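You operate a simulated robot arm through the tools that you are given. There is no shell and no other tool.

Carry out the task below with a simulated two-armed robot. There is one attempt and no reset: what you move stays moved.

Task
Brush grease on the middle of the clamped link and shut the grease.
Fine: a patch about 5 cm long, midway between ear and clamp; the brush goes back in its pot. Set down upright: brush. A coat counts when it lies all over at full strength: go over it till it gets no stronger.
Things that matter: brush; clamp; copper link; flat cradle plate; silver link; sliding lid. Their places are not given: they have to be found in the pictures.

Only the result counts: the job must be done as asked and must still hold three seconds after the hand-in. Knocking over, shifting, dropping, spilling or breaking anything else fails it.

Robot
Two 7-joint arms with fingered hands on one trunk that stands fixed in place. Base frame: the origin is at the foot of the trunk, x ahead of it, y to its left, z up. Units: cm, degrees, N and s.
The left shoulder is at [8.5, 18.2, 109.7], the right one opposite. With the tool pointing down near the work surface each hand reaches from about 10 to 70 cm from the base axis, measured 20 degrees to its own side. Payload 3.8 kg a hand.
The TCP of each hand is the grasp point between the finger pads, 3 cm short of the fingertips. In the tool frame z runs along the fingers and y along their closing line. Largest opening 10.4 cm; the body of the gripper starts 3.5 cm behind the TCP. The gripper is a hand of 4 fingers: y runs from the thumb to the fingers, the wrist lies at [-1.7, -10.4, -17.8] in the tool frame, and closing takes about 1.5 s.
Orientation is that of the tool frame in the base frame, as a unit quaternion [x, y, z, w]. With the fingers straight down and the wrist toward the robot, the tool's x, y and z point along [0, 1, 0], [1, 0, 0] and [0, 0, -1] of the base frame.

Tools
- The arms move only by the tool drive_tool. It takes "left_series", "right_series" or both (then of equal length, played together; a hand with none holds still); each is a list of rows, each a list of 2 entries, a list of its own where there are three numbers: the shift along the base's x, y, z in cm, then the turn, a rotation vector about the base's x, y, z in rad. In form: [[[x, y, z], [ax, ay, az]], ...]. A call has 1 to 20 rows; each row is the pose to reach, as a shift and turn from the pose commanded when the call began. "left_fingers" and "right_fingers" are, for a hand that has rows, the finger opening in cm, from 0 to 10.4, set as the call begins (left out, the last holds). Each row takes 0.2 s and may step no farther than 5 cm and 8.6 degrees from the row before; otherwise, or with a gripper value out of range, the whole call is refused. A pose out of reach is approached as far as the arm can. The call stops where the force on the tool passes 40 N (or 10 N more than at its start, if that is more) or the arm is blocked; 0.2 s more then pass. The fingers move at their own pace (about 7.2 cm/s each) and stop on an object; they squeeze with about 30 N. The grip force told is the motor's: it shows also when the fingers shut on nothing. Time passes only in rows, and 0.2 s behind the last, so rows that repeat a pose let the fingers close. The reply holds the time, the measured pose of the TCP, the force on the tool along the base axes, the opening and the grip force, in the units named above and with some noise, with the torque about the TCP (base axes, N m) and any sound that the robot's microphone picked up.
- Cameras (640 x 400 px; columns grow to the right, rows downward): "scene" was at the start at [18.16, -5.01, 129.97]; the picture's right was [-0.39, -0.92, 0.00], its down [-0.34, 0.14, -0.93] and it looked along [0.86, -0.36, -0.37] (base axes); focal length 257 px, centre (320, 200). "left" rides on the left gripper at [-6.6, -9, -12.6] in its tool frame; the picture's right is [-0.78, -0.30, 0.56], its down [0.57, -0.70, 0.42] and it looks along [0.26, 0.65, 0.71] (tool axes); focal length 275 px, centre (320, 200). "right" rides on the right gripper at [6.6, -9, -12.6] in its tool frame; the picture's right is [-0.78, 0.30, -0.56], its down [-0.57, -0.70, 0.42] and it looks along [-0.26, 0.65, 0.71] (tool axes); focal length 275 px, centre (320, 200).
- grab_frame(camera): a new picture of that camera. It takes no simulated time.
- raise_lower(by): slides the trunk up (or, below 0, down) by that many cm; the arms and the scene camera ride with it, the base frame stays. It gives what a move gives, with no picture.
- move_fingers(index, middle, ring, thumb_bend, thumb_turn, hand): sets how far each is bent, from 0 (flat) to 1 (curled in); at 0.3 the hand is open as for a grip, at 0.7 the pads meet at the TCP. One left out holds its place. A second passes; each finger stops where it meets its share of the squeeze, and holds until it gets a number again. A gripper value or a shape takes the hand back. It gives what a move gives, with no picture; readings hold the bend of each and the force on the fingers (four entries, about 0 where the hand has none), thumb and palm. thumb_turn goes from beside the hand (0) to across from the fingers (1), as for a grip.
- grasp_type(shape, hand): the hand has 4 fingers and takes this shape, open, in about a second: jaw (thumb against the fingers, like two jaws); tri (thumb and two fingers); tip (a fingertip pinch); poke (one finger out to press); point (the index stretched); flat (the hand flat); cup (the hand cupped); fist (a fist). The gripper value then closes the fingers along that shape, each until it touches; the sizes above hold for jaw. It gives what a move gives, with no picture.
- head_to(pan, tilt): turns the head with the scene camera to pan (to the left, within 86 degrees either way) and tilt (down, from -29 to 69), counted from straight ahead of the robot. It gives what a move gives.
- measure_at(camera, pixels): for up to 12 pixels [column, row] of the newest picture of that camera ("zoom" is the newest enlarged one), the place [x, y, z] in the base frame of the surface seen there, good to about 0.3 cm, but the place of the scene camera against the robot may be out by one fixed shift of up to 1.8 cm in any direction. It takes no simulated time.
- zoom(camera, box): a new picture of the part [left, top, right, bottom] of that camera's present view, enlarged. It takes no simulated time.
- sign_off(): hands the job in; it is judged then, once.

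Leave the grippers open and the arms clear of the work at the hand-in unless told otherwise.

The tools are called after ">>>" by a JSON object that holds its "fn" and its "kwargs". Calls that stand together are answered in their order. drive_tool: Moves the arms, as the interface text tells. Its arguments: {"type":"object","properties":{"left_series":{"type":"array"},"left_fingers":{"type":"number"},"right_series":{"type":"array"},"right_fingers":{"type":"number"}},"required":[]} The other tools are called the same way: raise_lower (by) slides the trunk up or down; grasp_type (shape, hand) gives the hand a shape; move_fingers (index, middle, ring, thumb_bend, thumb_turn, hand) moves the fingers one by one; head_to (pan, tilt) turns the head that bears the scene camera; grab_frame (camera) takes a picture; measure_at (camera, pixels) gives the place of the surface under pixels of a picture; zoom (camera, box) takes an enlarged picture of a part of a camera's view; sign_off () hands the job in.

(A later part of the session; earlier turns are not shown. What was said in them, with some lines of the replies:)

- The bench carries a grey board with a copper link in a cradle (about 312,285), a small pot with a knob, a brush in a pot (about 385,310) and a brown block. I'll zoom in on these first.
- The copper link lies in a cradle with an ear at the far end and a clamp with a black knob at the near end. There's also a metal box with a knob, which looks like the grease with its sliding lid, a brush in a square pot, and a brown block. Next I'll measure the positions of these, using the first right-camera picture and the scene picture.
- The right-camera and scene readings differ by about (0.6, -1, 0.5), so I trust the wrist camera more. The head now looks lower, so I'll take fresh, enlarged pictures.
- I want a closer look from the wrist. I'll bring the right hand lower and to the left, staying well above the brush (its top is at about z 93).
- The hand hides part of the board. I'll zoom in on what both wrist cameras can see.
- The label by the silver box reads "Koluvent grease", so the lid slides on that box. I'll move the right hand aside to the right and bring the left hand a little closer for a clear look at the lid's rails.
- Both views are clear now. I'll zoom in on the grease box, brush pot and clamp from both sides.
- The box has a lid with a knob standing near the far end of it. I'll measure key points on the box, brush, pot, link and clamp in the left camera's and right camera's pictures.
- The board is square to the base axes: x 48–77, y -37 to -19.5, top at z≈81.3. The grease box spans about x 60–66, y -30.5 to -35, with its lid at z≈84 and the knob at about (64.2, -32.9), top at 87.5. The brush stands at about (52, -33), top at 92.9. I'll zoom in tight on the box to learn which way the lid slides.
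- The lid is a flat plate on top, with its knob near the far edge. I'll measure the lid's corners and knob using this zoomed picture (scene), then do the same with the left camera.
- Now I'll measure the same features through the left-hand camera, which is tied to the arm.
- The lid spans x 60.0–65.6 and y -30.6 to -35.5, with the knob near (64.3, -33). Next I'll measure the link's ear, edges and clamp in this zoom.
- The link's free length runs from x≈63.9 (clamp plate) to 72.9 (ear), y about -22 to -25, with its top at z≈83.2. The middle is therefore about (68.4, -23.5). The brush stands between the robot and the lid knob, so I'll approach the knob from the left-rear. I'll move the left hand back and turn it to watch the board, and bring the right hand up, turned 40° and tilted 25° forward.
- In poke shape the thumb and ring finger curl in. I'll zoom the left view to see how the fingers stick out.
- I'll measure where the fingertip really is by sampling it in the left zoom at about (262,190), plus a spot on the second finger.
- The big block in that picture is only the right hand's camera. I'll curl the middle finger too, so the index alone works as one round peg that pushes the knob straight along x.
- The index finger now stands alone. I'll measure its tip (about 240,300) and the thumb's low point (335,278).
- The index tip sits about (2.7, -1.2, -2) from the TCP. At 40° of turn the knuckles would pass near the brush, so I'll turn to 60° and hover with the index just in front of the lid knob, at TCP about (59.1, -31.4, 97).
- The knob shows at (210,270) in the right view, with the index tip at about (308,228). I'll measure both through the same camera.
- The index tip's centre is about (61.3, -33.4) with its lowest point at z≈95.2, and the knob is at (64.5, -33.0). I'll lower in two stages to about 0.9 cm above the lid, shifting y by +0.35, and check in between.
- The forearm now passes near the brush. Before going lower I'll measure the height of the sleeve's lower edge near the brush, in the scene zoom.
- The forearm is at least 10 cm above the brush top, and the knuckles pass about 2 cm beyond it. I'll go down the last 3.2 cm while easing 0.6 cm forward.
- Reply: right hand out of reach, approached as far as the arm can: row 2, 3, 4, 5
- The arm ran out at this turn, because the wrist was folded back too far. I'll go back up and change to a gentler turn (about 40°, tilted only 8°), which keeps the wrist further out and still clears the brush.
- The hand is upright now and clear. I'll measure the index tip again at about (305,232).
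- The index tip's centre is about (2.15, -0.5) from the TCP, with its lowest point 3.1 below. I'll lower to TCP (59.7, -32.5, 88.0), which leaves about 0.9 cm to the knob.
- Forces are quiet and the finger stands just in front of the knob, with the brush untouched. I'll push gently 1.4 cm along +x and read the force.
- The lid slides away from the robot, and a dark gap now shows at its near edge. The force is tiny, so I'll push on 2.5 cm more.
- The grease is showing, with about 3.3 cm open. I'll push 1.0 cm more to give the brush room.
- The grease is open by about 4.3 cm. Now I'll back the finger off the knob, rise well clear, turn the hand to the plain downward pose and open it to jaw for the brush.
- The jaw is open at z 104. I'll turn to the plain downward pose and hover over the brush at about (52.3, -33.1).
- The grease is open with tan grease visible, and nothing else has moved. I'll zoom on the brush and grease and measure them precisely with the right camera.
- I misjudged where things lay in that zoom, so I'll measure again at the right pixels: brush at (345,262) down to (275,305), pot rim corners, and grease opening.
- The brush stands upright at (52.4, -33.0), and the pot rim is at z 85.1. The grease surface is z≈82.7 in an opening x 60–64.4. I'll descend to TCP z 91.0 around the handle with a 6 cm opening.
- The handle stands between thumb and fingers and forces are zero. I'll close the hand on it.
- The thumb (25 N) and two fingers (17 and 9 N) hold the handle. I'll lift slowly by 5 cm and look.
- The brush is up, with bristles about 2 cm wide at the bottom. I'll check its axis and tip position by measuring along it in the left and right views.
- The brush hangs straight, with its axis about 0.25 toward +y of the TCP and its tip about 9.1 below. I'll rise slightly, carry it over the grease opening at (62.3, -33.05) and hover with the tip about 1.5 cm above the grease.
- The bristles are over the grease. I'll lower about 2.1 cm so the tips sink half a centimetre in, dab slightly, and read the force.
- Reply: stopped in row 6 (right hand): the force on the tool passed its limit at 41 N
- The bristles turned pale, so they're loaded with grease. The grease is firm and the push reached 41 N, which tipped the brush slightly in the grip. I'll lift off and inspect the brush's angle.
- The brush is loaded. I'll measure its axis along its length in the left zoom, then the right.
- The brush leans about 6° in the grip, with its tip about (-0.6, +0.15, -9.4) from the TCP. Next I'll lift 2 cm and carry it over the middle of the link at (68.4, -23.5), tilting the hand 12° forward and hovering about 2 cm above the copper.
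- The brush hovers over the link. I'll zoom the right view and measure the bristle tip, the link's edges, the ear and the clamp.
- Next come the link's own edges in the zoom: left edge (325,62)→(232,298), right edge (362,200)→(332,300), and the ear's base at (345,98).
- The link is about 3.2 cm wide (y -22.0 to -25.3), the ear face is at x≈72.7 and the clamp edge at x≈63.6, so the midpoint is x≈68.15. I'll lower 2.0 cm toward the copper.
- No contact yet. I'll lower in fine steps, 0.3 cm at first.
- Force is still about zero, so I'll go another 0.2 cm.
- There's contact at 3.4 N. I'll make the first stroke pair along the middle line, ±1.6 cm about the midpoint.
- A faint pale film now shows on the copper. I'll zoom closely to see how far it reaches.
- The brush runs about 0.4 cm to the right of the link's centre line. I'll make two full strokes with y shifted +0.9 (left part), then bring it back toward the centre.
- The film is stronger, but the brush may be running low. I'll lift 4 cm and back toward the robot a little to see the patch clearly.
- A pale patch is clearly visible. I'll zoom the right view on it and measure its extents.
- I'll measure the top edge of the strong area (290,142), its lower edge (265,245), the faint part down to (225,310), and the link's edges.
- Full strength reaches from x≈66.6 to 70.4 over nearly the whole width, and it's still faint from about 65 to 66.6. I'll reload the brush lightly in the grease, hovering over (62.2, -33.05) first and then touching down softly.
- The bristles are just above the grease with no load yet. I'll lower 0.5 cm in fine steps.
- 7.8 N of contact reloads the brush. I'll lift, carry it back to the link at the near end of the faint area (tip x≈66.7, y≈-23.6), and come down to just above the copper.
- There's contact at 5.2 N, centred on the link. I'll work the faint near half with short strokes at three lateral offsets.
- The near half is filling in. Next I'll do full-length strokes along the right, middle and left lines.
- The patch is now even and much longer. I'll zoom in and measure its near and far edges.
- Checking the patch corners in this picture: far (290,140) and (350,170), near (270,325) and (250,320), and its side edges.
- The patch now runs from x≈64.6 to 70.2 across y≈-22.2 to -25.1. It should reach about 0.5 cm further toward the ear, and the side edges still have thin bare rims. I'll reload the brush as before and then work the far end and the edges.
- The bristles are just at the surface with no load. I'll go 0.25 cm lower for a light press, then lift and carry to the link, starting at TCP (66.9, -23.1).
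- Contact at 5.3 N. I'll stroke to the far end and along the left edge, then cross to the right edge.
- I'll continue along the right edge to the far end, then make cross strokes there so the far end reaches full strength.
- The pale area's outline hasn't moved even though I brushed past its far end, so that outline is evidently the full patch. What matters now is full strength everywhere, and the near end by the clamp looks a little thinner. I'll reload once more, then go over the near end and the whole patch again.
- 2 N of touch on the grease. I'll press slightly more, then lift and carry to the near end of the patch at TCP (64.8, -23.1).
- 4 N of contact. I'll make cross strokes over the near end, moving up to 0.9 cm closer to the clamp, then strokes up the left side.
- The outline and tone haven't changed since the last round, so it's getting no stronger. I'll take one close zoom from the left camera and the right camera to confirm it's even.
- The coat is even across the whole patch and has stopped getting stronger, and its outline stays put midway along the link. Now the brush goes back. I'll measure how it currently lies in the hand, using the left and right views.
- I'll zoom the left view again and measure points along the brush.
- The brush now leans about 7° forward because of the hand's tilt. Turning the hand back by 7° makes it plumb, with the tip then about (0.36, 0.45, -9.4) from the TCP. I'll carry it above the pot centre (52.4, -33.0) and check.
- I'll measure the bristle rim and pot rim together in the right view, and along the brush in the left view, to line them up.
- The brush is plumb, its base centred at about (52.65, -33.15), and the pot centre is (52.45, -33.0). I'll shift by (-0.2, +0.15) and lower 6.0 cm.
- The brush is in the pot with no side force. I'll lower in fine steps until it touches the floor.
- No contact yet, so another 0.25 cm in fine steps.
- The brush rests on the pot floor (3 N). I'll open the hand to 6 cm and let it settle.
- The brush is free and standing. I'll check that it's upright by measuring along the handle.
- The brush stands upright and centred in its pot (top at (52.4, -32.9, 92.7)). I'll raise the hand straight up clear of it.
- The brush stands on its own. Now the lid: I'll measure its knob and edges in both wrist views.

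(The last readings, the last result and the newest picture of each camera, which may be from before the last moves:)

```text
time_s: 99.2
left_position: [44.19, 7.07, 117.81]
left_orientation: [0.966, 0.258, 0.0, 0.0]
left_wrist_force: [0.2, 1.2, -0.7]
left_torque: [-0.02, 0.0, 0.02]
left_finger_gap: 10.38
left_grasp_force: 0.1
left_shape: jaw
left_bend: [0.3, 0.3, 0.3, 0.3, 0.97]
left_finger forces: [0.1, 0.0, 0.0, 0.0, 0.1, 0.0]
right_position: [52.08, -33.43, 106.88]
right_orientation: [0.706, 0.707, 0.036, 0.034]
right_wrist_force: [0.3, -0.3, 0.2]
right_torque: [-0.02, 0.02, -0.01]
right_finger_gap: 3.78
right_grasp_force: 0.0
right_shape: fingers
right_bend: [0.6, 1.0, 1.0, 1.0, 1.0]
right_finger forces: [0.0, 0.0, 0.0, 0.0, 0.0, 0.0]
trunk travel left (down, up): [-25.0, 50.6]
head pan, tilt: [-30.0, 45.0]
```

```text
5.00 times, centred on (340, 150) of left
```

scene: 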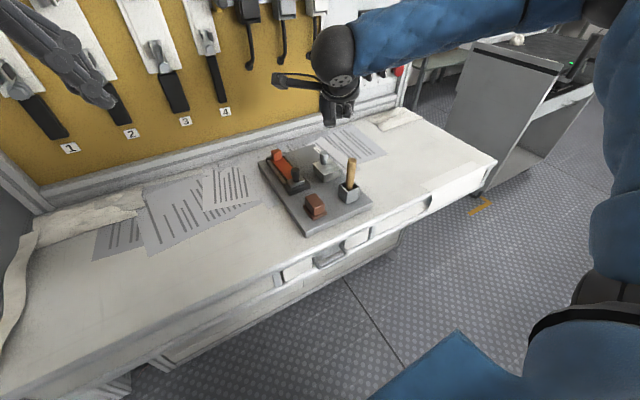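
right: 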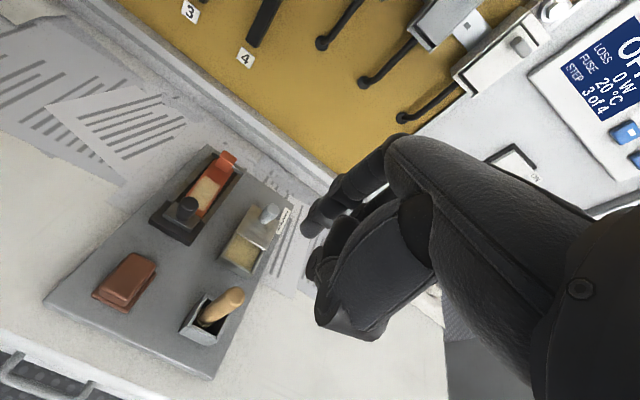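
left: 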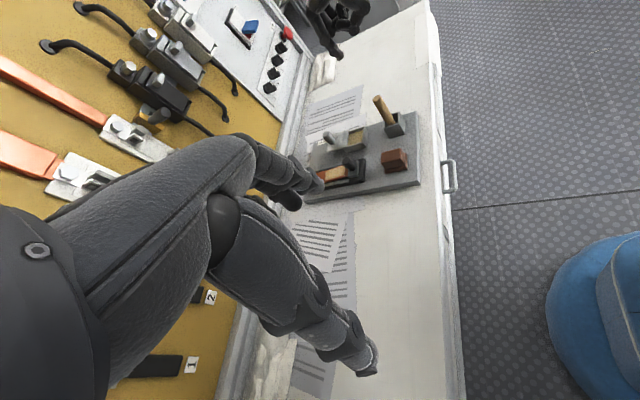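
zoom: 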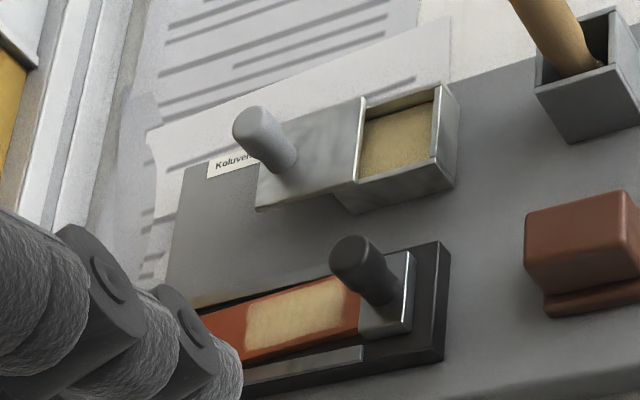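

I'll measure the knob in the left view: top (250,120), side (275,150), base (285,168), lid edges.

>>> {"fn": "measure_at", "kwargs": {"camera": "zoom", "pixels": [[252, 118], [240, 130], [275, 150], [283, 168], [358, 182], [364, 100], [258, 208], [296, 165], [345, 245], [310, 310]]}}

>>> {"fn": "zoom", "kwargs": {"camera": "right", "box": [200, 180, 300, 290]}}

>>> {"fn": "measure_at", "kwargs": {"camera": "zoom", "pixels": [[405, 105], [385, 125], [370, 150], [395, 140], [375, 115], [330, 95], [425, 155], [272, 188], [378, 255], [270, 260]]}}

```text
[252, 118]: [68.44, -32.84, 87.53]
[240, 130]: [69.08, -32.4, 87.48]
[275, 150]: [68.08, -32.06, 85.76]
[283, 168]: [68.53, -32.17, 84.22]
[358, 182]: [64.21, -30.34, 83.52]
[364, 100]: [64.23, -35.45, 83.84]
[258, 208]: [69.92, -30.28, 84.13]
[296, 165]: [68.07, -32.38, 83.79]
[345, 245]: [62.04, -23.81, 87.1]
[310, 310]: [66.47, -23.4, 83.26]
```

```text
3.64 times, centred on (250, 235) of right
```

zoom: 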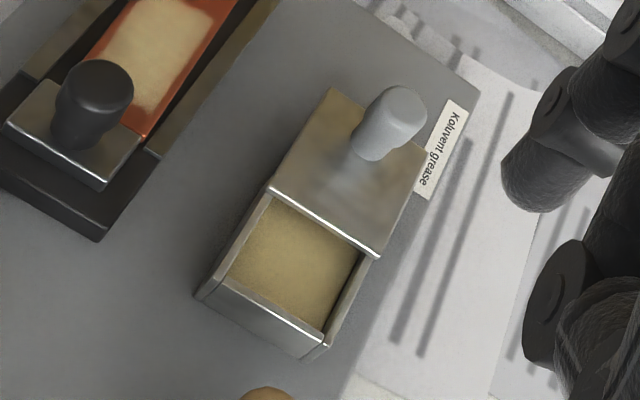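

```text
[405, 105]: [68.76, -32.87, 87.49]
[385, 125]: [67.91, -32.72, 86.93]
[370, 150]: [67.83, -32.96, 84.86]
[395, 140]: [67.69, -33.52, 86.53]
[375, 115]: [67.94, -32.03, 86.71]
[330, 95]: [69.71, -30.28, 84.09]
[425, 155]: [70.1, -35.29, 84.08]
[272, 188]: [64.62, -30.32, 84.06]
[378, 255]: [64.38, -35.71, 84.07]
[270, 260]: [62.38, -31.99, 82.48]
```

The lid now spans x 64.4–70.0, with the knob at (68.7, -32.9). I'll turn the hand 40° with 20° of tilt and hover so that the index comes down behind the knob, TCP about (68.7, -32.1, 99).

>>> {"fn": "drive_tool", "kwargs": {"right_series": [[[2.5, 0.2, 0], [-0.0152, -0.0418, -0.1157]], [[5, 0.4, 0], [-0.0304, -0.0836, -0.2314]], [[8, 0.6, -1], [-0.0457, -0.1255, -0.347]], [[11, 0.8, -2], [-0.0609, -0.1673, -0.4627]], [[14, 1.1, -4], [-0.0761, -0.2091, -0.5784]], [[16.6, 1.3, -6], [-0.0913, -0.2509, -0.6941]], [[16.6, 1.3, -7.5], [-0.0913, -0.2509, -0.6941]], [[16.6, 1.3, -7.5], [-0.0913, -0.2509, -0.6941]]]}}

>>> {"fn": "grab_frame", "kwargs": {"camera": "right"}}

>>> {"fn": "grab_frame", "kwargs": {"camera": "scene"}}

```text
time_s: 101.0
left_position: [44.12, 7.2, 117.86]
left_orientation: [0.966, 0.259, -0.001, 0.0]
left_wrist_force: [-0.3, 1.3, -0.4]
left_torque: [-0.02, 0.01, 0.01]
left_finger_gap: 10.37
left_grasp_force: 0.1
left_shape: jaw
left_bend: [0.3, 0.3, 0.3, 0.3, 0.97]
left_finger forces: [0.1, 0.1, 0.1, 0.0, 0.0, 0.0]
right_position: [68.68, -32.06, 99.41]
right_orientation: [0.891, 0.417, 0.077, 0.161]
right_wrist_force: [-0.4, 0.5, 0.0]
right_torque: [-0.03, -0.01, 0.02]
right_finger_gap: 3.76
right_grasp_force: 0.1
right_shape: fingers
right_bend: [0.6, 1.0, 1.0, 1.0, 1.0]
right_finger forces: [0.0, 0.0, 0.0, 0.0, 0.1, 0.0]
trunk travel left (down, up): [-25.0, 50.6]
head pan, tilt: [-30.0, 45.0]
```

```text
taken
```

right: 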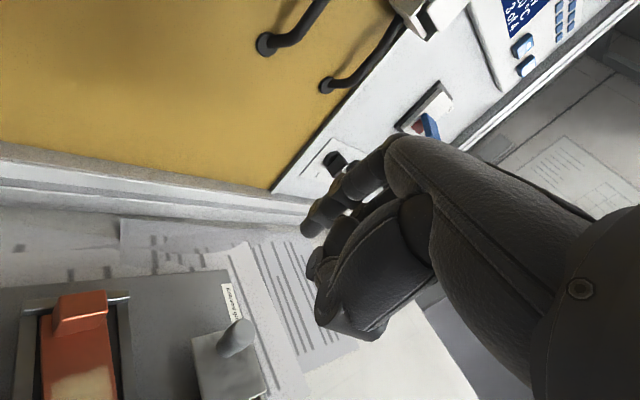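

```text
taken
```

scene: 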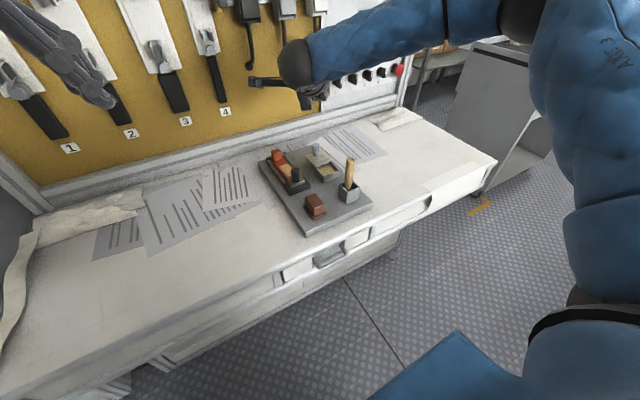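

Reach is fine. I'll measure the index tip in the right view at about (305,232), and the knob at (238,335).

>>> {"fn": "measure_at", "kwargs": {"camera": "right", "pixels": [[305, 234], [311, 224], [320, 210], [335, 195], [240, 332], [230, 350], [318, 315], [309, 275]]}}

>>> {"fn": "zoom", "kwargs": {"camera": "right", "box": [180, 160, 380, 390]}}

```text
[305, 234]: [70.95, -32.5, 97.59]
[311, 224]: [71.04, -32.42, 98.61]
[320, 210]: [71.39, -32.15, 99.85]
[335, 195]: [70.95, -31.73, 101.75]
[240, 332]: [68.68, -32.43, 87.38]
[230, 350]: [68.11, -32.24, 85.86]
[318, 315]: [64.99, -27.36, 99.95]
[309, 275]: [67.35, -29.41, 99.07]
```

```text
1.74 times, centred on (280, 275) of right
```

zoom: 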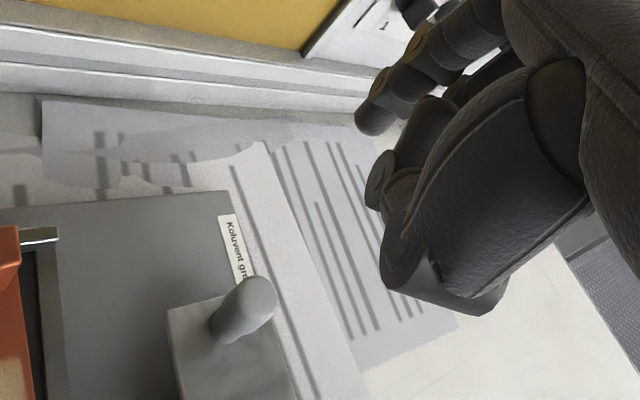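

The index stands nearly vertical, but the knob would sit right under the palm. I'll straighten the index a bit more (0.5) so the hand can stay further back, then measure the tip again.

>>> {"fn": "move_fingers", "kwargs": {"hand": "right", "index": 0.48}}

>>> {"fn": "grab_frame", "kwargs": {"camera": "right"}}

>>> {"fn": "zoom", "kwargs": {"camera": "right", "box": [260, 130, 440, 330]}}

>>> {"fn": "zoom", "kwargs": {"camera": "scene", "box": [230, 40, 390, 210]}}

```text
time_s: 102.0
left_position: [44.22, 7.16, 117.95]
left_orientation: [0.966, 0.26, 0.0, 0.001]
left_wrist_force: [-0.4, -0.4, -0.4]
left_torque: [-0.01, 0.02, 0.01]
left_finger_gap: 10.39
left_grasp_force: 0.0
left_shape: jaw
left_bend: [0.3, 0.3, 0.3, 0.3, 0.97]
left_finger forces: [0.0, 0.0, 0.0, 0.0, 0.1, 0.0]
right_position: [68.7, -32.04, 99.36]
right_orientation: [0.891, 0.416, 0.078, 0.161]
right_wrist_force: [-0.1, 0.2, -0.2]
right_torque: [0.02, -0.02, 0.0]
right_finger_gap: 4.7
right_grasp_force: 0.0
right_shape: fingers
right_bend: [0.48, 1.0, 1.0, 1.0, 1.0]
right_finger forces: [0.0, 0.0, 0.0, 0.0, 0.0, 0.1]
trunk travel left (down, up): [-25.0, 50.6]
head pan, tilt: [-30.0, 45.0]
```

```text
taken
```

right: 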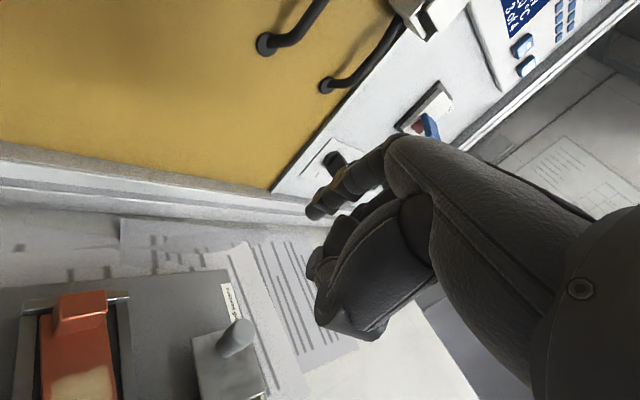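

```text
2.00 times, centred on (350, 230) of right
```

zoom: 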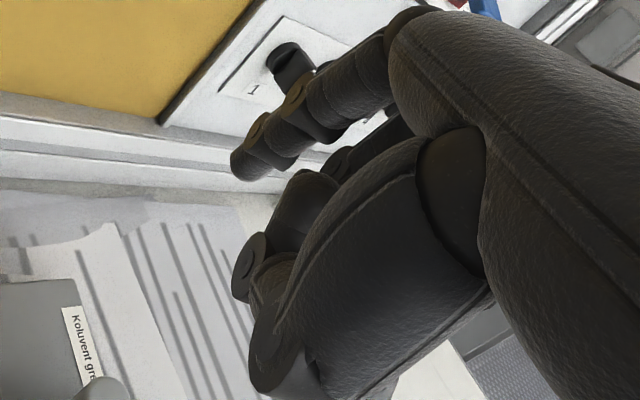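

```text
2.35 times, centred on (310, 125) of scene
```

zoom: 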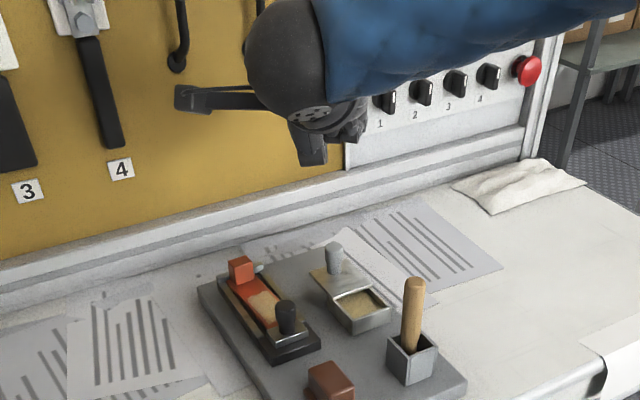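

Measuring the index tip now at about (311,217), its joints along (322,207) and (340,190), and the curled parts.

>>> {"fn": "measure_at", "kwargs": {"camera": "right", "pixels": [[310, 216], [316, 210], [325, 203], [338, 190], [355, 178], [312, 260], [310, 268], [330, 235]]}}

```text
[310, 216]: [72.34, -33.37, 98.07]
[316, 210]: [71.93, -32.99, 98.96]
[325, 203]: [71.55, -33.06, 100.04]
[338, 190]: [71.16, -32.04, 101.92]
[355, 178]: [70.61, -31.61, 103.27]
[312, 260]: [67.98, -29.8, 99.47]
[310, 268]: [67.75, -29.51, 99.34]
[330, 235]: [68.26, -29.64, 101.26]
```

The finger leans slightly forward. To bring it down just behind the knob, TCP should be about (67.8, -31.8). I'll descend to where the tip is still above the knob's top and check.

>>> {"fn": "drive_tool", "kwargs": {"right_series": [[[-0.4, 0.1, -2.5], [0, 0, 0]], [[-0.9, 0.25, -5], [0, 0, 0]], [[-0.9, 0.25, -7], [0, 0, 0]], [[-0.9, 0.25, -8.3], [0, 0, 0]], [[-0.9, 0.25, -8.3], [0, 0, 0]]]}}

>>> {"fn": "grab_frame", "kwargs": {"camera": "right"}}

>>> {"fn": "zoom", "kwargs": {"camera": "right", "box": [220, 150, 380, 330]}}

>>> {"fn": "zoom", "kwargs": {"camera": "scene", "box": [260, 90, 400, 210]}}

```text
time_s: 103.2
left_position: [44.09, 7.14, 117.94]
left_orientation: [0.966, 0.259, 0.0, 0.0]
left_wrist_force: [0.7, -0.5, 0.1]
left_torque: [0.0, -0.02, 0.0]
left_finger_gap: 10.38
left_grasp_force: 0.0
left_shape: jaw
left_bend: [0.3, 0.3, 0.3, 0.3, 0.97]
left_finger forces: [0.0, 0.0, 0.0, 0.0, 0.0, 0.0]
right_position: [67.86, -31.67, 90.94]
right_orientation: [0.891, 0.416, 0.078, 0.162]
right_wrist_force: [1.0, -1.0, 0.5]
right_torque: [0.03, -0.03, 0.02]
right_finger_gap: 4.7
right_grasp_force: 0.1
right_shape: fingers
right_bend: [0.48, 1.0, 1.0, 1.0, 1.0]
right_finger forces: [0.0, 0.0, 0.0, 0.0, 0.0, 0.1]
trunk travel left (down, up): [-25.0, 50.6]
head pan, tilt: [-30.0, 45.0]
```

```text
taken
```

right: 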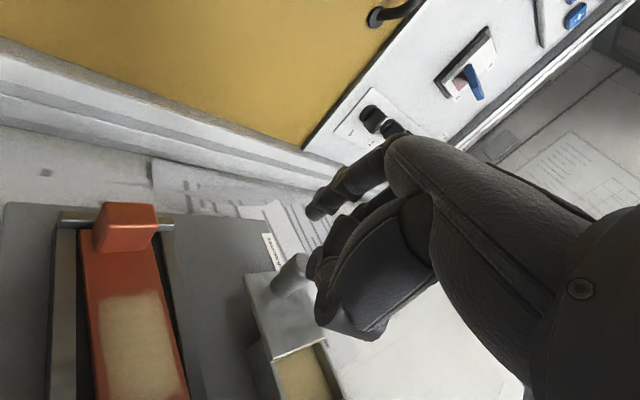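

```text
2.22 times, centred on (300, 240) of right
```

zoom: 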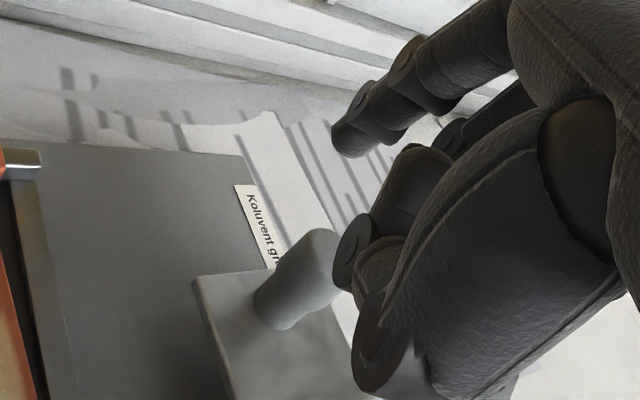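

```text
3.33 times, centred on (330, 150) of scene
```

zoom: 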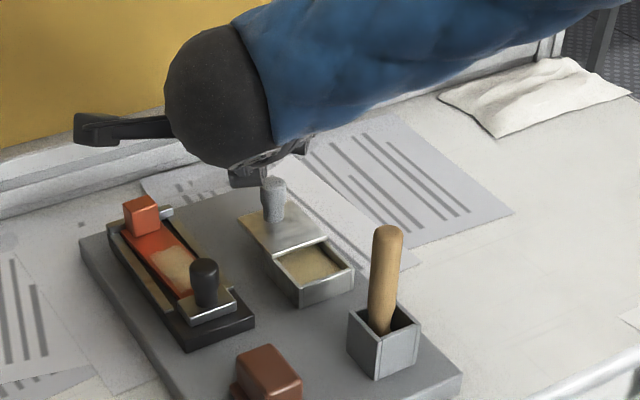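

The finger is behind the knob and the curled thumb is 3 cm clear of it sideways. I'll lower the last 2.9 cm.

>>> {"fn": "drive_tool", "kwargs": {"right_series": [[[0, 0, -1], [0, 0, 0]], [[0, 0, -2], [0, 0, 0]], [[0, 0, -2.6], [0, 0, 0]], [[0, 0, -2.9], [0, 0, 0]], [[0, 0, -2.9], [0, 0, 0]]]}}

>>> {"fn": "zoom", "kwargs": {"camera": "right", "box": [220, 150, 380, 330]}}

>>> {"fn": "zoom", "kwargs": {"camera": "scene", "box": [280, 120, 360, 200]}}

```text
time_s: 104.4
left_position: [44.18, 7.18, 117.99]
left_orientation: [0.966, 0.259, 0.0, 0.0]
left_wrist_force: [-0.7, 1.3, 0.0]
left_torque: [0.03, -0.04, 0.03]
left_finger_gap: 10.39
left_grasp_force: 0.1
left_shape: jaw
left_bend: [0.3, 0.3, 0.3, 0.3, 0.97]
left_finger forces: [0.0, 0.0, 0.1, 0.0, 0.0, 0.1]
right_position: [67.84, -31.61, 88.05]
right_orientation: [0.891, 0.417, 0.078, 0.162]
right_wrist_force: [0.1, 0.7, -0.2]
right_torque: [0.02, 0.0, -0.01]
right_finger_gap: 4.66
right_grasp_force: 0.1
right_shape: fingers
right_bend: [0.48, 1.0, 1.0, 1.0, 1.0]
right_finger forces: [0.0, 0.1, 0.0, 0.0, 0.0, 0.0]
trunk travel left (down, up): [-25.0, 50.6]
head pan, tilt: [-30.0, 45.0]
```

```text
2.22 times, centred on (300, 240) of right
```

zoom: 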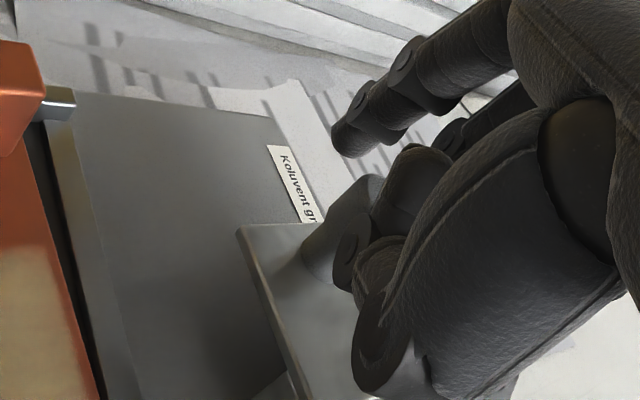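

```text
5.00 times, centred on (320, 160) of scene
```

zoom: 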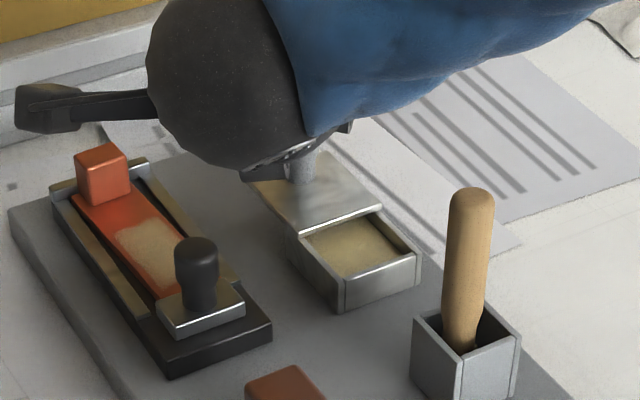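

No contact forces. I'll pull toward the robot 1.6 cm gently and check that the lid follows.

>>> {"fn": "drive_tool", "kwargs": {"right_series": [[[-0.4, 0, 0], [0, 0, 0]], [[-0.8, 0, 0], [0, 0, 0]], [[-1.2, 0, 0], [0, 0, 0]], [[-1.6, 0, 0], [0, 0, 0]], [[-1.6, 0, 0], [0, 0, 0]]]}}

>>> {"fn": "zoom", "kwargs": {"camera": "right", "box": [220, 150, 380, 330]}}

>>> {"fn": "zoom", "kwargs": {"camera": "scene", "box": [280, 120, 360, 200]}}

```text
time_s: 105.6
left_position: [44.16, 7.29, 117.98]
left_orientation: [0.966, 0.259, 0.0, -0.001]
left_wrist_force: [0.7, -0.5, -0.5]
left_torque: [0.02, 0.01, 0.03]
left_finger_gap: 10.39
left_grasp_force: 0.1
left_shape: jaw
left_bend: [0.3, 0.3, 0.3, 0.3, 0.97]
left_finger forces: [0.1, 0.0, 0.1, 0.0, 0.1, 0.0]
right_position: [66.15, -31.73, 88.11]
right_orientation: [0.891, 0.417, 0.077, 0.162]
right_wrist_force: [1.4, -0.1, -0.4]
right_torque: [0.0, 0.02, 0.01]
right_finger_gap: 4.78
right_grasp_force: 0.4
right_shape: fingers
right_bend: [0.47, 1.0, 1.0, 1.0, 1.0]
right_finger forces: [0.8, 0.0, 0.0, 0.0, 0.0, 0.1]
trunk travel left (down, up): [-25.0, 50.6]
head pan, tilt: [-30.0, 45.0]
```

```text
2.22 times, centred on (300, 240) of right
```

zoom: 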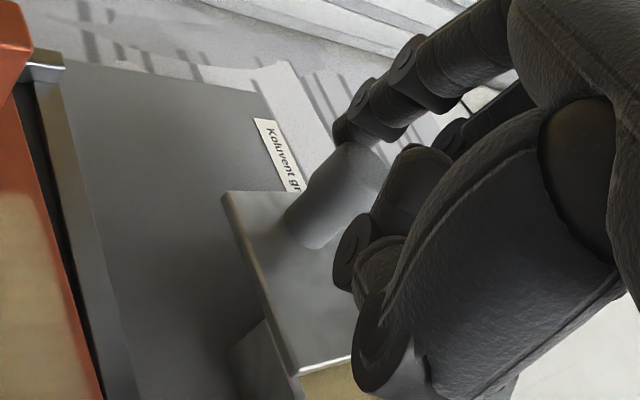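

```text
5.00 times, centred on (320, 160) of scene
```

zoom: 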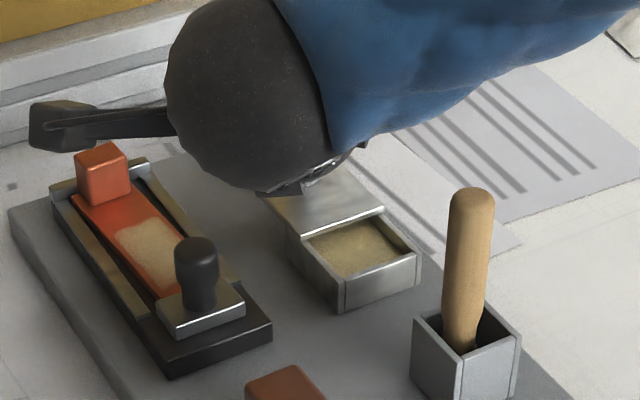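

There's light contact (0.8 N on the index). I'll pull another 1.5 cm.

>>> {"fn": "drive_tool", "kwargs": {"right_series": [[[-0.4, 0, 0], [0, 0, 0]], [[-0.8, 0, 0], [0, 0, 0]], [[-1.2, 0, 0], [0, 0, 0]], [[-1.5, 0, 0], [0, 0, 0]], [[-1.5, 0, 0], [0, 0, 0]]]}}

>>> {"fn": "zoom", "kwargs": {"camera": "right", "box": [220, 150, 380, 330]}}

>>> {"fn": "zoom", "kwargs": {"camera": "scene", "box": [280, 120, 360, 200]}}

```text
time_s: 106.8
left_position: [44.29, 7.28, 117.92]
left_orientation: [0.966, 0.26, 0.0, 0.0]
left_wrist_force: [0.1, -0.7, -0.1]
left_torque: [0.02, 0.01, -0.01]
left_finger_gap: 10.35
left_grasp_force: 0.0
left_shape: jaw
left_bend: [0.3, 0.3, 0.3, 0.3, 0.97]
left_finger forces: [0.0, 0.2, 0.1, 0.0, 0.0, 0.1]
right_position: [64.62, -31.63, 88.14]
right_orientation: [0.891, 0.417, 0.077, 0.162]
right_wrist_force: [1.2, -0.2, 0.6]
right_torque: [0.01, -0.01, 0.04]
right_finger_gap: 4.76
right_grasp_force: 0.4
right_shape: fingers
right_bend: [0.47, 1.0, 1.0, 1.0, 1.0]
right_finger forces: [0.7, 0.0, 0.2, 0.0, 0.1, 0.1]
trunk travel left (down, up): [-25.0, 50.6]
head pan, tilt: [-30.0, 45.0]
```

```text
2.22 times, centred on (300, 240) of right
```

zoom: 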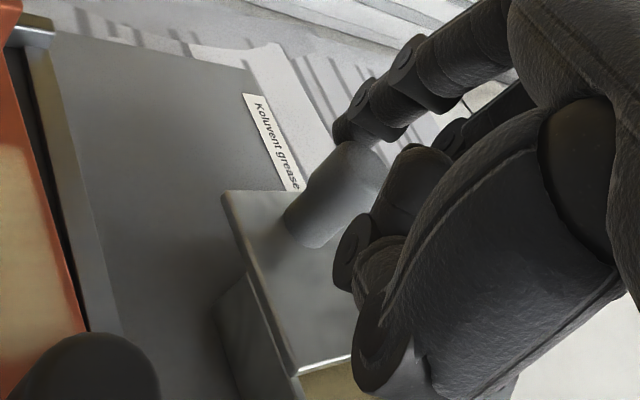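

```text
5.00 times, centred on (320, 160) of scene
```

zoom: 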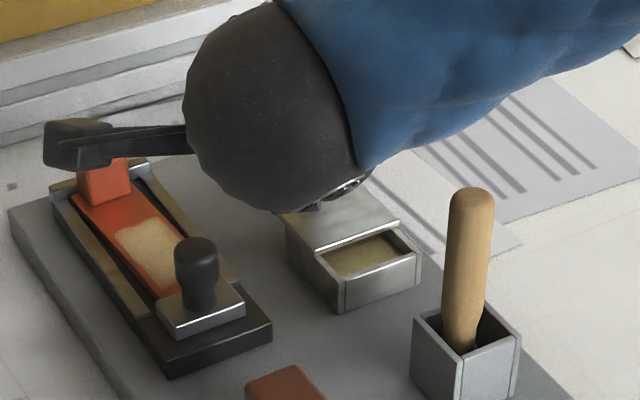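

The lid follows the finger and the opening is about 60% of what it was. I'll pull 1.6 cm more.

>>> {"fn": "drive_tool", "kwargs": {"right_series": [[[-0.4, 0, 0], [0, 0, 0]], [[-0.8, 0, 0], [0, 0, 0]], [[-1.2, 0, 0], [0, 0, 0]], [[-1.6, 0, 0], [0, 0, 0]], [[-1.6, 0, 0], [0, 0, 0]]]}}

>>> {"fn": "zoom", "kwargs": {"camera": "right", "box": [220, 150, 380, 330]}}

>>> {"fn": "zoom", "kwargs": {"camera": "scene", "box": [280, 120, 360, 200]}}

```text
time_s: 108.0
left_position: [44.14, 7.05, 117.85]
left_orientation: [0.966, 0.259, 0.0, 0.0]
left_wrist_force: [-0.8, -0.3, 0.6]
left_torque: [0.0, 0.02, 0.02]
left_finger_gap: 10.36
left_grasp_force: 0.1
left_shape: jaw
left_bend: [0.3, 0.3, 0.3, 0.3, 0.97]
left_finger forces: [0.0, 0.1, 0.1, 0.1, 0.1, 0.0]
right_position: [62.94, -31.64, 88.14]
right_orientation: [0.891, 0.417, 0.077, 0.162]
right_wrist_force: [0.5, -0.6, 0.2]
right_torque: [0.01, -0.01, 0.03]
right_finger_gap: 4.76
right_grasp_force: 1.0
right_shape: fingers
right_bend: [0.47, 1.0, 1.0, 1.0, 1.0]
right_finger forces: [0.8, 0.1, 0.1, 0.0, 0.0, 0.0]
trunk travel left (down, up): [-25.0, 50.6]
head pan, tilt: [-30.0, 45.0]
```

```text
2.22 times, centred on (300, 240) of right
```

zoom: 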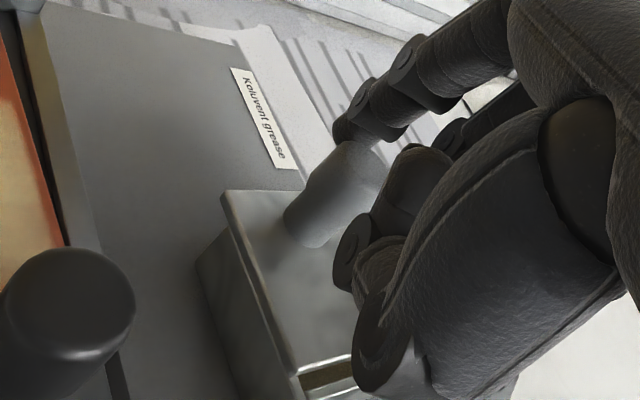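

```text
5.00 times, centred on (320, 160) of scene
```

zoom: 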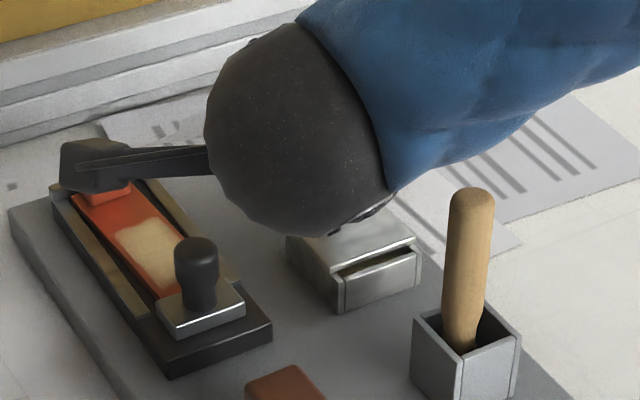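

About 1 cm remains. I'll pull 0.9 cm, then check.

>>> {"fn": "drive_tool", "kwargs": {"right_series": [[[-0.3, 0, 0], [0, 0, 0]], [[-0.6, 0, 0], [0, 0, 0]], [[-0.9, 0, 0], [0, 0, 0]], [[-0.9, 0, 0], [0, 0, 0]]]}}

>>> {"fn": "zoom", "kwargs": {"camera": "right", "box": [220, 150, 380, 330]}}

>>> {"fn": "zoom", "kwargs": {"camera": "scene", "box": [300, 140, 350, 190]}}

```text
time_s: 109.0
left_position: [44.29, 7.19, 117.84]
left_orientation: [0.966, 0.259, 0.0, 0.0]
left_wrist_force: [-0.4, -0.2, 0.4]
left_torque: [0.02, 0.03, -0.04]
left_finger_gap: 10.37
left_grasp_force: 0.0
left_shape: jaw
left_bend: [0.3, 0.3, 0.3, 0.3, 0.97]
left_finger forces: [0.0, 0.0, 0.1, 0.0, 0.1, 0.0]
right_position: [62.11, -31.67, 88.11]
right_orientation: [0.891, 0.417, 0.078, 0.162]
right_wrist_force: [1.5, 0.1, 0.9]
right_torque: [-0.03, -0.05, 0.03]
right_finger_gap: 4.74
right_grasp_force: 0.7
right_shape: fingers
right_bend: [0.47, 1.0, 1.0, 1.0, 1.0]
right_finger forces: [0.8, 0.0, 0.0, 0.0, 0.0, 0.0]
trunk travel left (down, up): [-25.0, 50.6]
head pan, tilt: [-30.0, 45.0]
```

```text
2.22 times, centred on (300, 240) of right
```

zoom: 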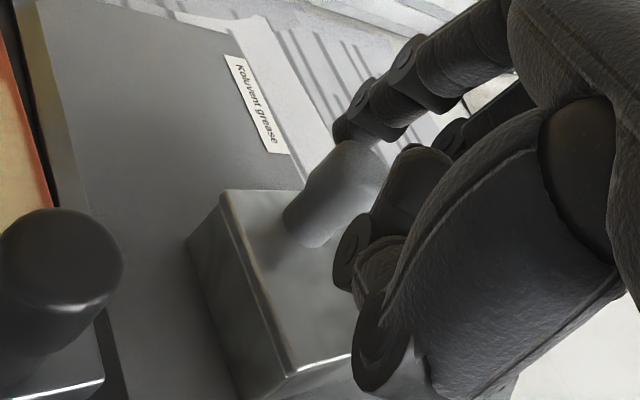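

```text
8.00 times, centred on (325, 165) of scene
```

zoom: 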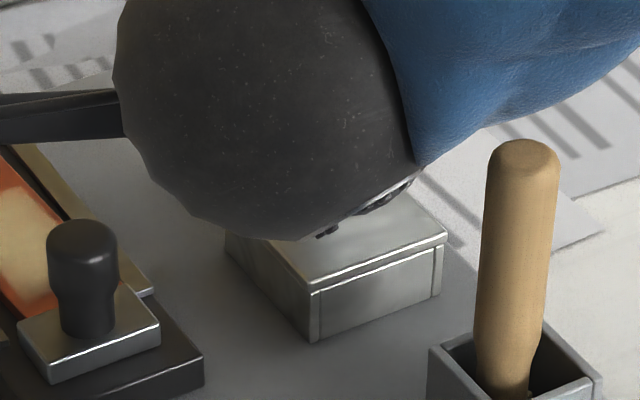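

The lid is nearly flush. I'll nudge further in fine steps, watching for the end stop.

>>> {"fn": "drive_tool", "kwargs": {"right_series": [[[-0.1, 0, 0], [0, 0, 0]], [[-0.2, 0, 0], [0, 0, 0]], [[-0.3, 0, 0], [0, 0, 0]], [[-0.3, 0, 0], [0, 0, 0]]]}}

>>> {"fn": "zoom", "kwargs": {"camera": "scene", "box": [300, 140, 350, 190]}}

```text
time_s: 110.0
left_position: [44.26, 7.15, 117.87]
left_orientation: [0.966, 0.259, 0.0, 0.0]
left_wrist_force: [-0.2, 1.5, -0.1]
left_torque: [-0.01, -0.01, -0.04]
left_finger_gap: 10.39
left_grasp_force: 0.0
left_shape: jaw
left_bend: [0.3, 0.3, 0.3, 0.3, 0.97]
left_finger forces: [0.0, 0.0, 0.0, 0.0, 0.0, 0.1]
right_position: [61.77, -31.67, 87.92]
right_orientation: [0.891, 0.416, 0.078, 0.163]
right_wrist_force: [2.4, -0.3, 0.2]
right_torque: [-0.03, 0.0, 0.07]
right_finger_gap: 4.85
right_grasp_force: 1.5
right_shape: fingers
right_bend: [0.46, 1.0, 1.0, 1.0, 1.0]
right_finger forces: [2.7, 0.0, 0.0, 0.0, 0.0, 0.1]
trunk travel left (down, up): [-25.0, 50.6]
head pan, tilt: [-30.0, 45.0]
```

```text
8.00 times, centred on (325, 165) of scene
```

zoom: 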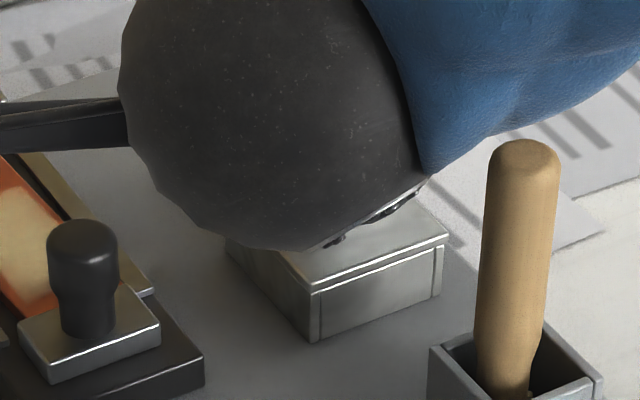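

The force rose to 2.7 N, so the end stop is reached. One more 0.15 cm nudge to seat it, then I'll back the finger off and lift straight up.

>>> {"fn": "drive_tool", "kwargs": {"right_series": [[[-0.15, 0, 0], [0, 0, 0]], [[-0.15, 0, 0], [0, 0, 0]], [[0.5, 0, 0], [0, 0, 0]], [[0.9, 0, 0.5], [0, 0, 0]], [[0.9, 0, 3], [0, 0, 0]], [[0.9, 0, 7], [0, 0, 0]], [[0.9, 0, 11], [0, 0, 0]], [[0.9, 0, 15], [0, 0, 0]], [[-1, -2, 18], [0, 0, 0]], [[-1, -2, 18], [0, 0, 0]]]}}

>>> {"fn": "grab_frame", "kwargs": {"camera": "right"}}

>>> {"fn": "zoom", "kwargs": {"camera": "scene", "box": [260, 120, 380, 220]}}

>>> {"fn": "zoom", "kwargs": {"camera": "left", "box": [290, 80, 430, 220]}}

```text
time_s: 112.2
left_position: [44.22, 7.18, 117.87]
left_orientation: [0.966, 0.258, -0.001, 0.0]
left_wrist_force: [0.2, 0.0, -0.6]
left_torque: [0.0, 0.02, 0.01]
left_finger_gap: 10.38
left_grasp_force: 0.1
left_shape: jaw
left_bend: [0.3, 0.3, 0.3, 0.3, 0.97]
left_finger forces: [0.0, 0.0, 0.0, 0.0, 0.0, 0.1]
right_position: [61.02, -33.57, 106.02]
right_orientation: [0.891, 0.417, 0.077, 0.163]
right_wrist_force: [-0.1, -0.1, -0.4]
right_torque: [-0.02, -0.01, -0.01]
right_finger_gap: 4.68
right_grasp_force: 0.0
right_shape: fingers
right_bend: [0.48, 1.0, 1.0, 1.0, 1.0]
right_finger forces: [0.1, 0.0, 0.0, 0.1, 0.1, 0.0]
trunk travel left (down, up): [-25.0, 50.6]
head pan, tilt: [-30.0, 45.0]
```

```text
taken
```

right: 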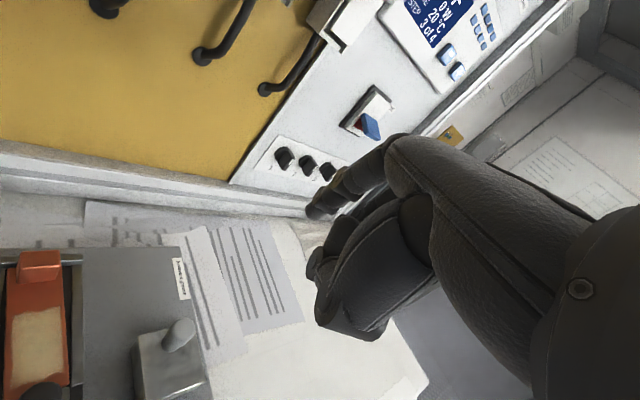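

```text
4.00 times, centred on (320, 170) of scene
```

zoom: 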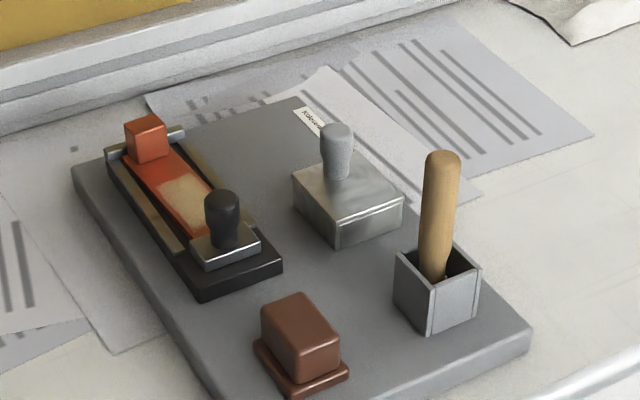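

```text
2.86 times, centred on (360, 150) of left
```

zoom: 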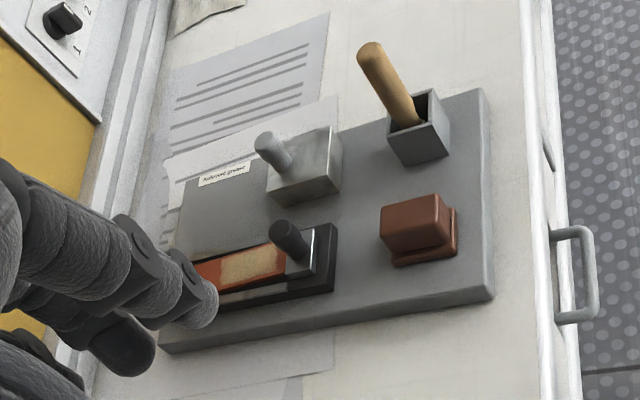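

The lid is shut, the brush is upright and the patch is coated. To be sure of the patch's place and strength I'll move the right hand to the right for an unobstructed wrist view, and compare the patch edges with the earlier measurements.

>>> {"fn": "drive_tool", "kwargs": {"right_series": [[[-2, -1, 0], [0, 0, 0]], [[-5, -3, 0], [0, 0, 0]], [[-8, -4, 0], [0.0152, 0.0418, 0.1157]], [[-11, -4, 0], [0.0304, 0.0836, 0.2314]], [[-13, -4, 0], [0.0457, 0.1255, 0.347]], [[-15, -4, 0], [0.0609, 0.1673, 0.4627]], [[-17, -4, 0], [0.0761, 0.2091, 0.5784]], [[-18, -4, 0], [0.0913, 0.2509, 0.6941]], [[-18, -4, 0], [0.0913, 0.2509, 0.6941]]]}}

>>> {"fn": "grasp_type", "kwargs": {"hand": "right", "shape": "jaw"}}

>>> {"fn": "grab_frame", "kwargs": {"camera": "right"}}

>>> {"fn": "zoom", "kwargs": {"camera": "scene", "box": [265, 140, 315, 190]}}

>>> {"fn": "zoom", "kwargs": {"camera": "scene", "box": [310, 145, 345, 185]}}

```text
time_s: 114.2
left_position: [44.18, 7.14, 117.91]
left_orientation: [0.966, 0.259, 0.0, 0.001]
left_wrist_force: [0.0, 0.4, 0.2]
left_torque: [0.04, -0.02, -0.02]
left_finger_gap: 10.39
left_grasp_force: 0.0
left_shape: jaw
left_bend: [0.3, 0.3, 0.3, 0.3, 0.97]
left_finger forces: [0.0, 0.1, 0.0, 0.1, 0.0, 0.0]
right_position: [42.8, -37.79, 106.03]
right_orientation: [0.705, 0.707, 0.036, 0.034]
right_wrist_force: [-0.5, -0.8, 0.4]
right_torque: [0.02, 0.01, 0.02]
right_finger_gap: 4.66
right_grasp_force: 0.1
right_shape: fingers
right_bend: [0.48, 1.0, 1.0, 1.0, 1.0]
right_finger forces: [0.0, 0.0, 0.1, 0.1, 0.0, 0.1]
trunk travel left (down, up): [-25.0, 50.6]
head pan, tilt: [-30.0, 45.0]
```

```text
time_s: 115.1
left_position: [44.32, 7.13, 117.83]
left_orientation: [0.966, 0.259, 0.0, 0.0]
left_wrist_force: [-0.4, -0.7, 1.0]
left_torque: [0.03, -0.03, 0.01]
left_finger_gap: 10.37
left_grasp_force: 0.0
left_shape: jaw
left_bend: [0.3, 0.3, 0.3, 0.3, 0.97]
left_finger forces: [0.1, 0.0, 0.1, 0.0, 0.0, 0.0]
right_position: [42.74, -37.89, 106.07]
right_orientation: [0.705, 0.707, 0.037, 0.034]
right_wrist_force: [-0.2, -0.7, -0.6]
right_torque: [0.03, -0.01, 0.01]
right_finger_gap: 10.4
right_grasp_force: 0.0
right_shape: jaw
right_bend: [0.3, 0.3, 0.3, 0.3, 0.97]
right_finger forces: [0.1, 0.1, 0.0, 0.1, 0.1, 0.0]
trunk travel left (down, up): [-25.0, 50.6]
head pan, tilt: [-30.0, 45.0]
```

```text
taken
```

right: 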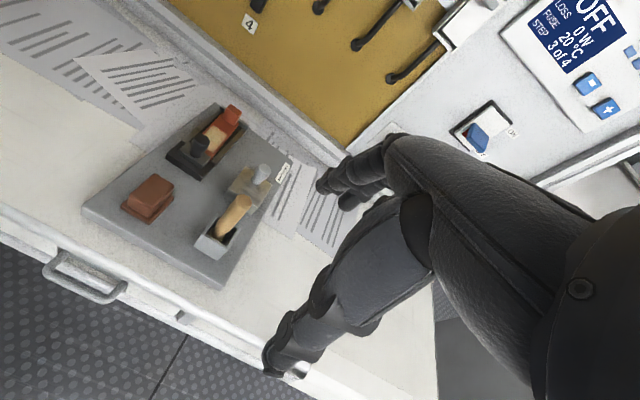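

```text
8.00 times, centred on (290, 165) of scene
```

zoom: 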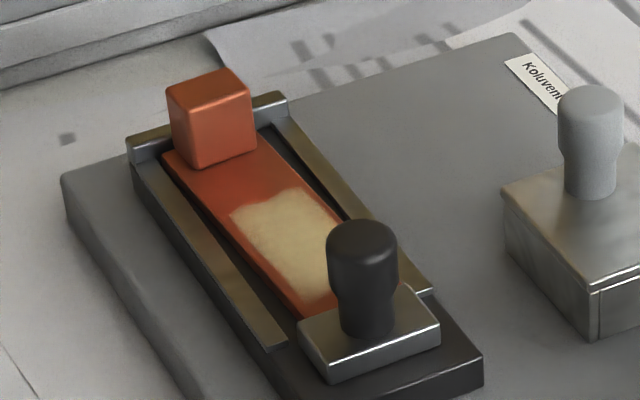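

```text
10.00 times, centred on (328, 165) of scene
```

zoom: 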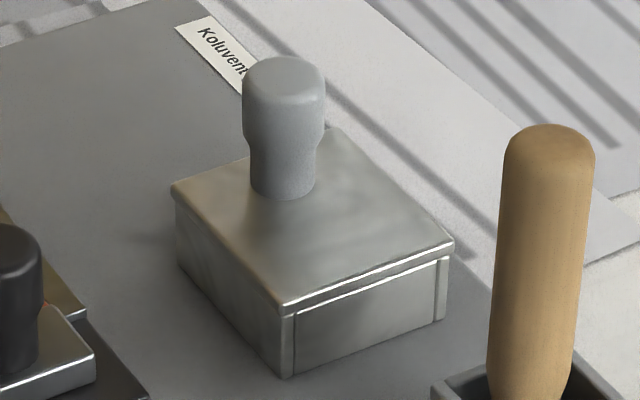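

The lid matches its first closed picture exactly. I'll repeat the same left-camera zoom used after round two and four to compare the patch's near edge.

>>> {"fn": "zoom", "kwargs": {"camera": "left", "box": [290, 130, 380, 210]}}

>>> {"fn": "zoom", "kwargs": {"camera": "left", "box": [335, 155, 375, 185]}}

>>> {"fn": "zoom", "kwargs": {"camera": "right", "box": [160, 95, 260, 195]}}

```text
5.00 times, centred on (335, 170) of left
```

zoom: 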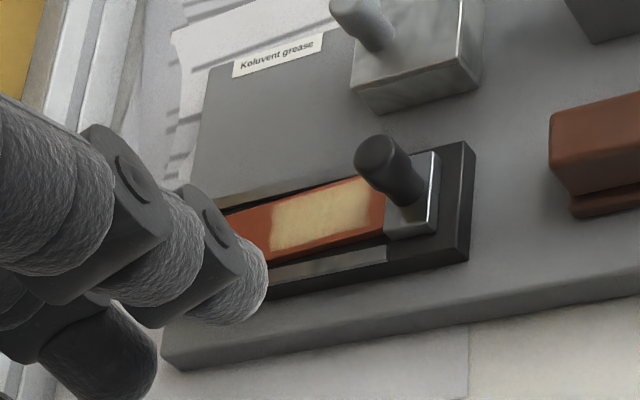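

```text
13.33 times, centred on (355, 170) of left
```

zoom: 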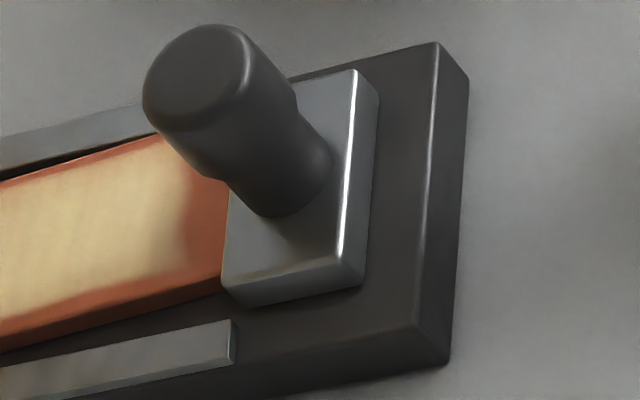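

```text
4.00 times, centred on (210, 145) of right
```

zoom: 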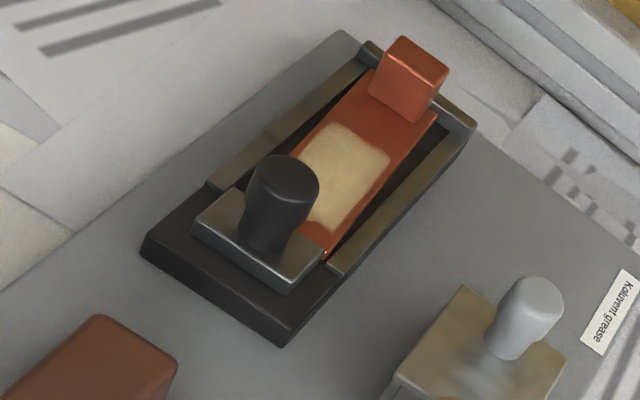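

The patch edges are the same as before, so brushing further past both ends added nothing and the coat is full and even. Last, I'll draw the right hand further back and up so both arms are clear, hands open.

>>> {"fn": "drive_tool", "kwargs": {"right_series": [[[-1, -1, 3], [0, 0, 0]], [[-2, -3, 6], [0, 0, 0]], [[-3, -5, 9], [0, 0, 0]], [[-3, -5, 9], [0, 0, 0]]]}}

>>> {"fn": "zoom", "kwargs": {"camera": "scene", "box": [240, 100, 420, 240]}}

```text
time_s: 116.1
left_position: [44.24, 7.1, 117.95]
left_orientation: [0.966, 0.258, 0.0, 0.0]
left_wrist_force: [-0.5, -0.3, -0.4]
left_torque: [0.02, 0.01, 0.02]
left_finger_gap: 10.38
left_grasp_force: 0.1
left_shape: jaw
left_bend: [0.3, 0.3, 0.3, 0.3, 0.97]
left_finger forces: [0.0, 0.1, 0.0, 0.0, 0.0, 0.0]
right_position: [39.94, -42.66, 115.22]
right_orientation: [0.704, 0.708, 0.037, 0.034]
right_wrist_force: [-0.1, -0.1, 0.1]
right_torque: [0.04, -0.04, -0.02]
right_finger_gap: 10.41
right_grasp_force: 0.0
right_shape: jaw
right_bend: [0.3, 0.3, 0.3, 0.3, 0.97]
right_finger forces: [0.0, 0.0, 0.0, 0.0, 0.0, 0.0]
trunk travel left (down, up): [-25.0, 50.6]
head pan, tilt: [-30.0, 45.0]
```

```text
2.86 times, centred on (330, 170) of scene
```

zoom: 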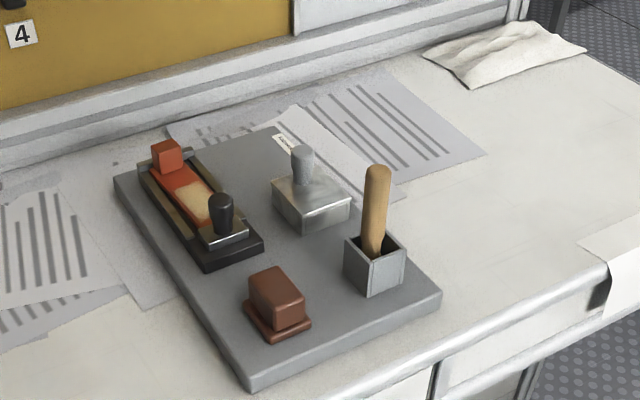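

The link is coated, the brush stands upright in its pot, the grease lid is shut, and both hands are open and clear. I'm handing in.

>>> {"fn": "sign_off", "kwargs": {}}

```text
The job is handed in.
```

I greased the middle of the clamped copper link, put the brush back upright in its pot and slid the grease lid shut. The job is handed in; I haven't seen the judge's result.

- **Coat:** The patch is about 5.6 cm long (x ≈ 64.6 to 70.2) and looks even at full strength. I reloaded the brush three times, and the last round over it changed neither the colour nor the outline.
- **Position:** The patch centre is at x ≈ 67.4. Midway between the ear's near face and the clamp plate's edge is x ≈ 68.2, so it sits about 0.75 cm towards the clamp. Brushing past the far end did not extend it.
- **Edges:** The two long edges of the link fade out softly and still show a thin rim of bare copper.
- **Brush:** It stands free in its pot and measured upright to within about 2° after I let go.
- **Lid:** It is back on its end stop and looks the same as in the first closed picture.

On the first dip the grease was firmer than I expected and the push reached 41 N. That tipped the brush slightly in my grip. I saw nothing else knocked, shifted or spilled.
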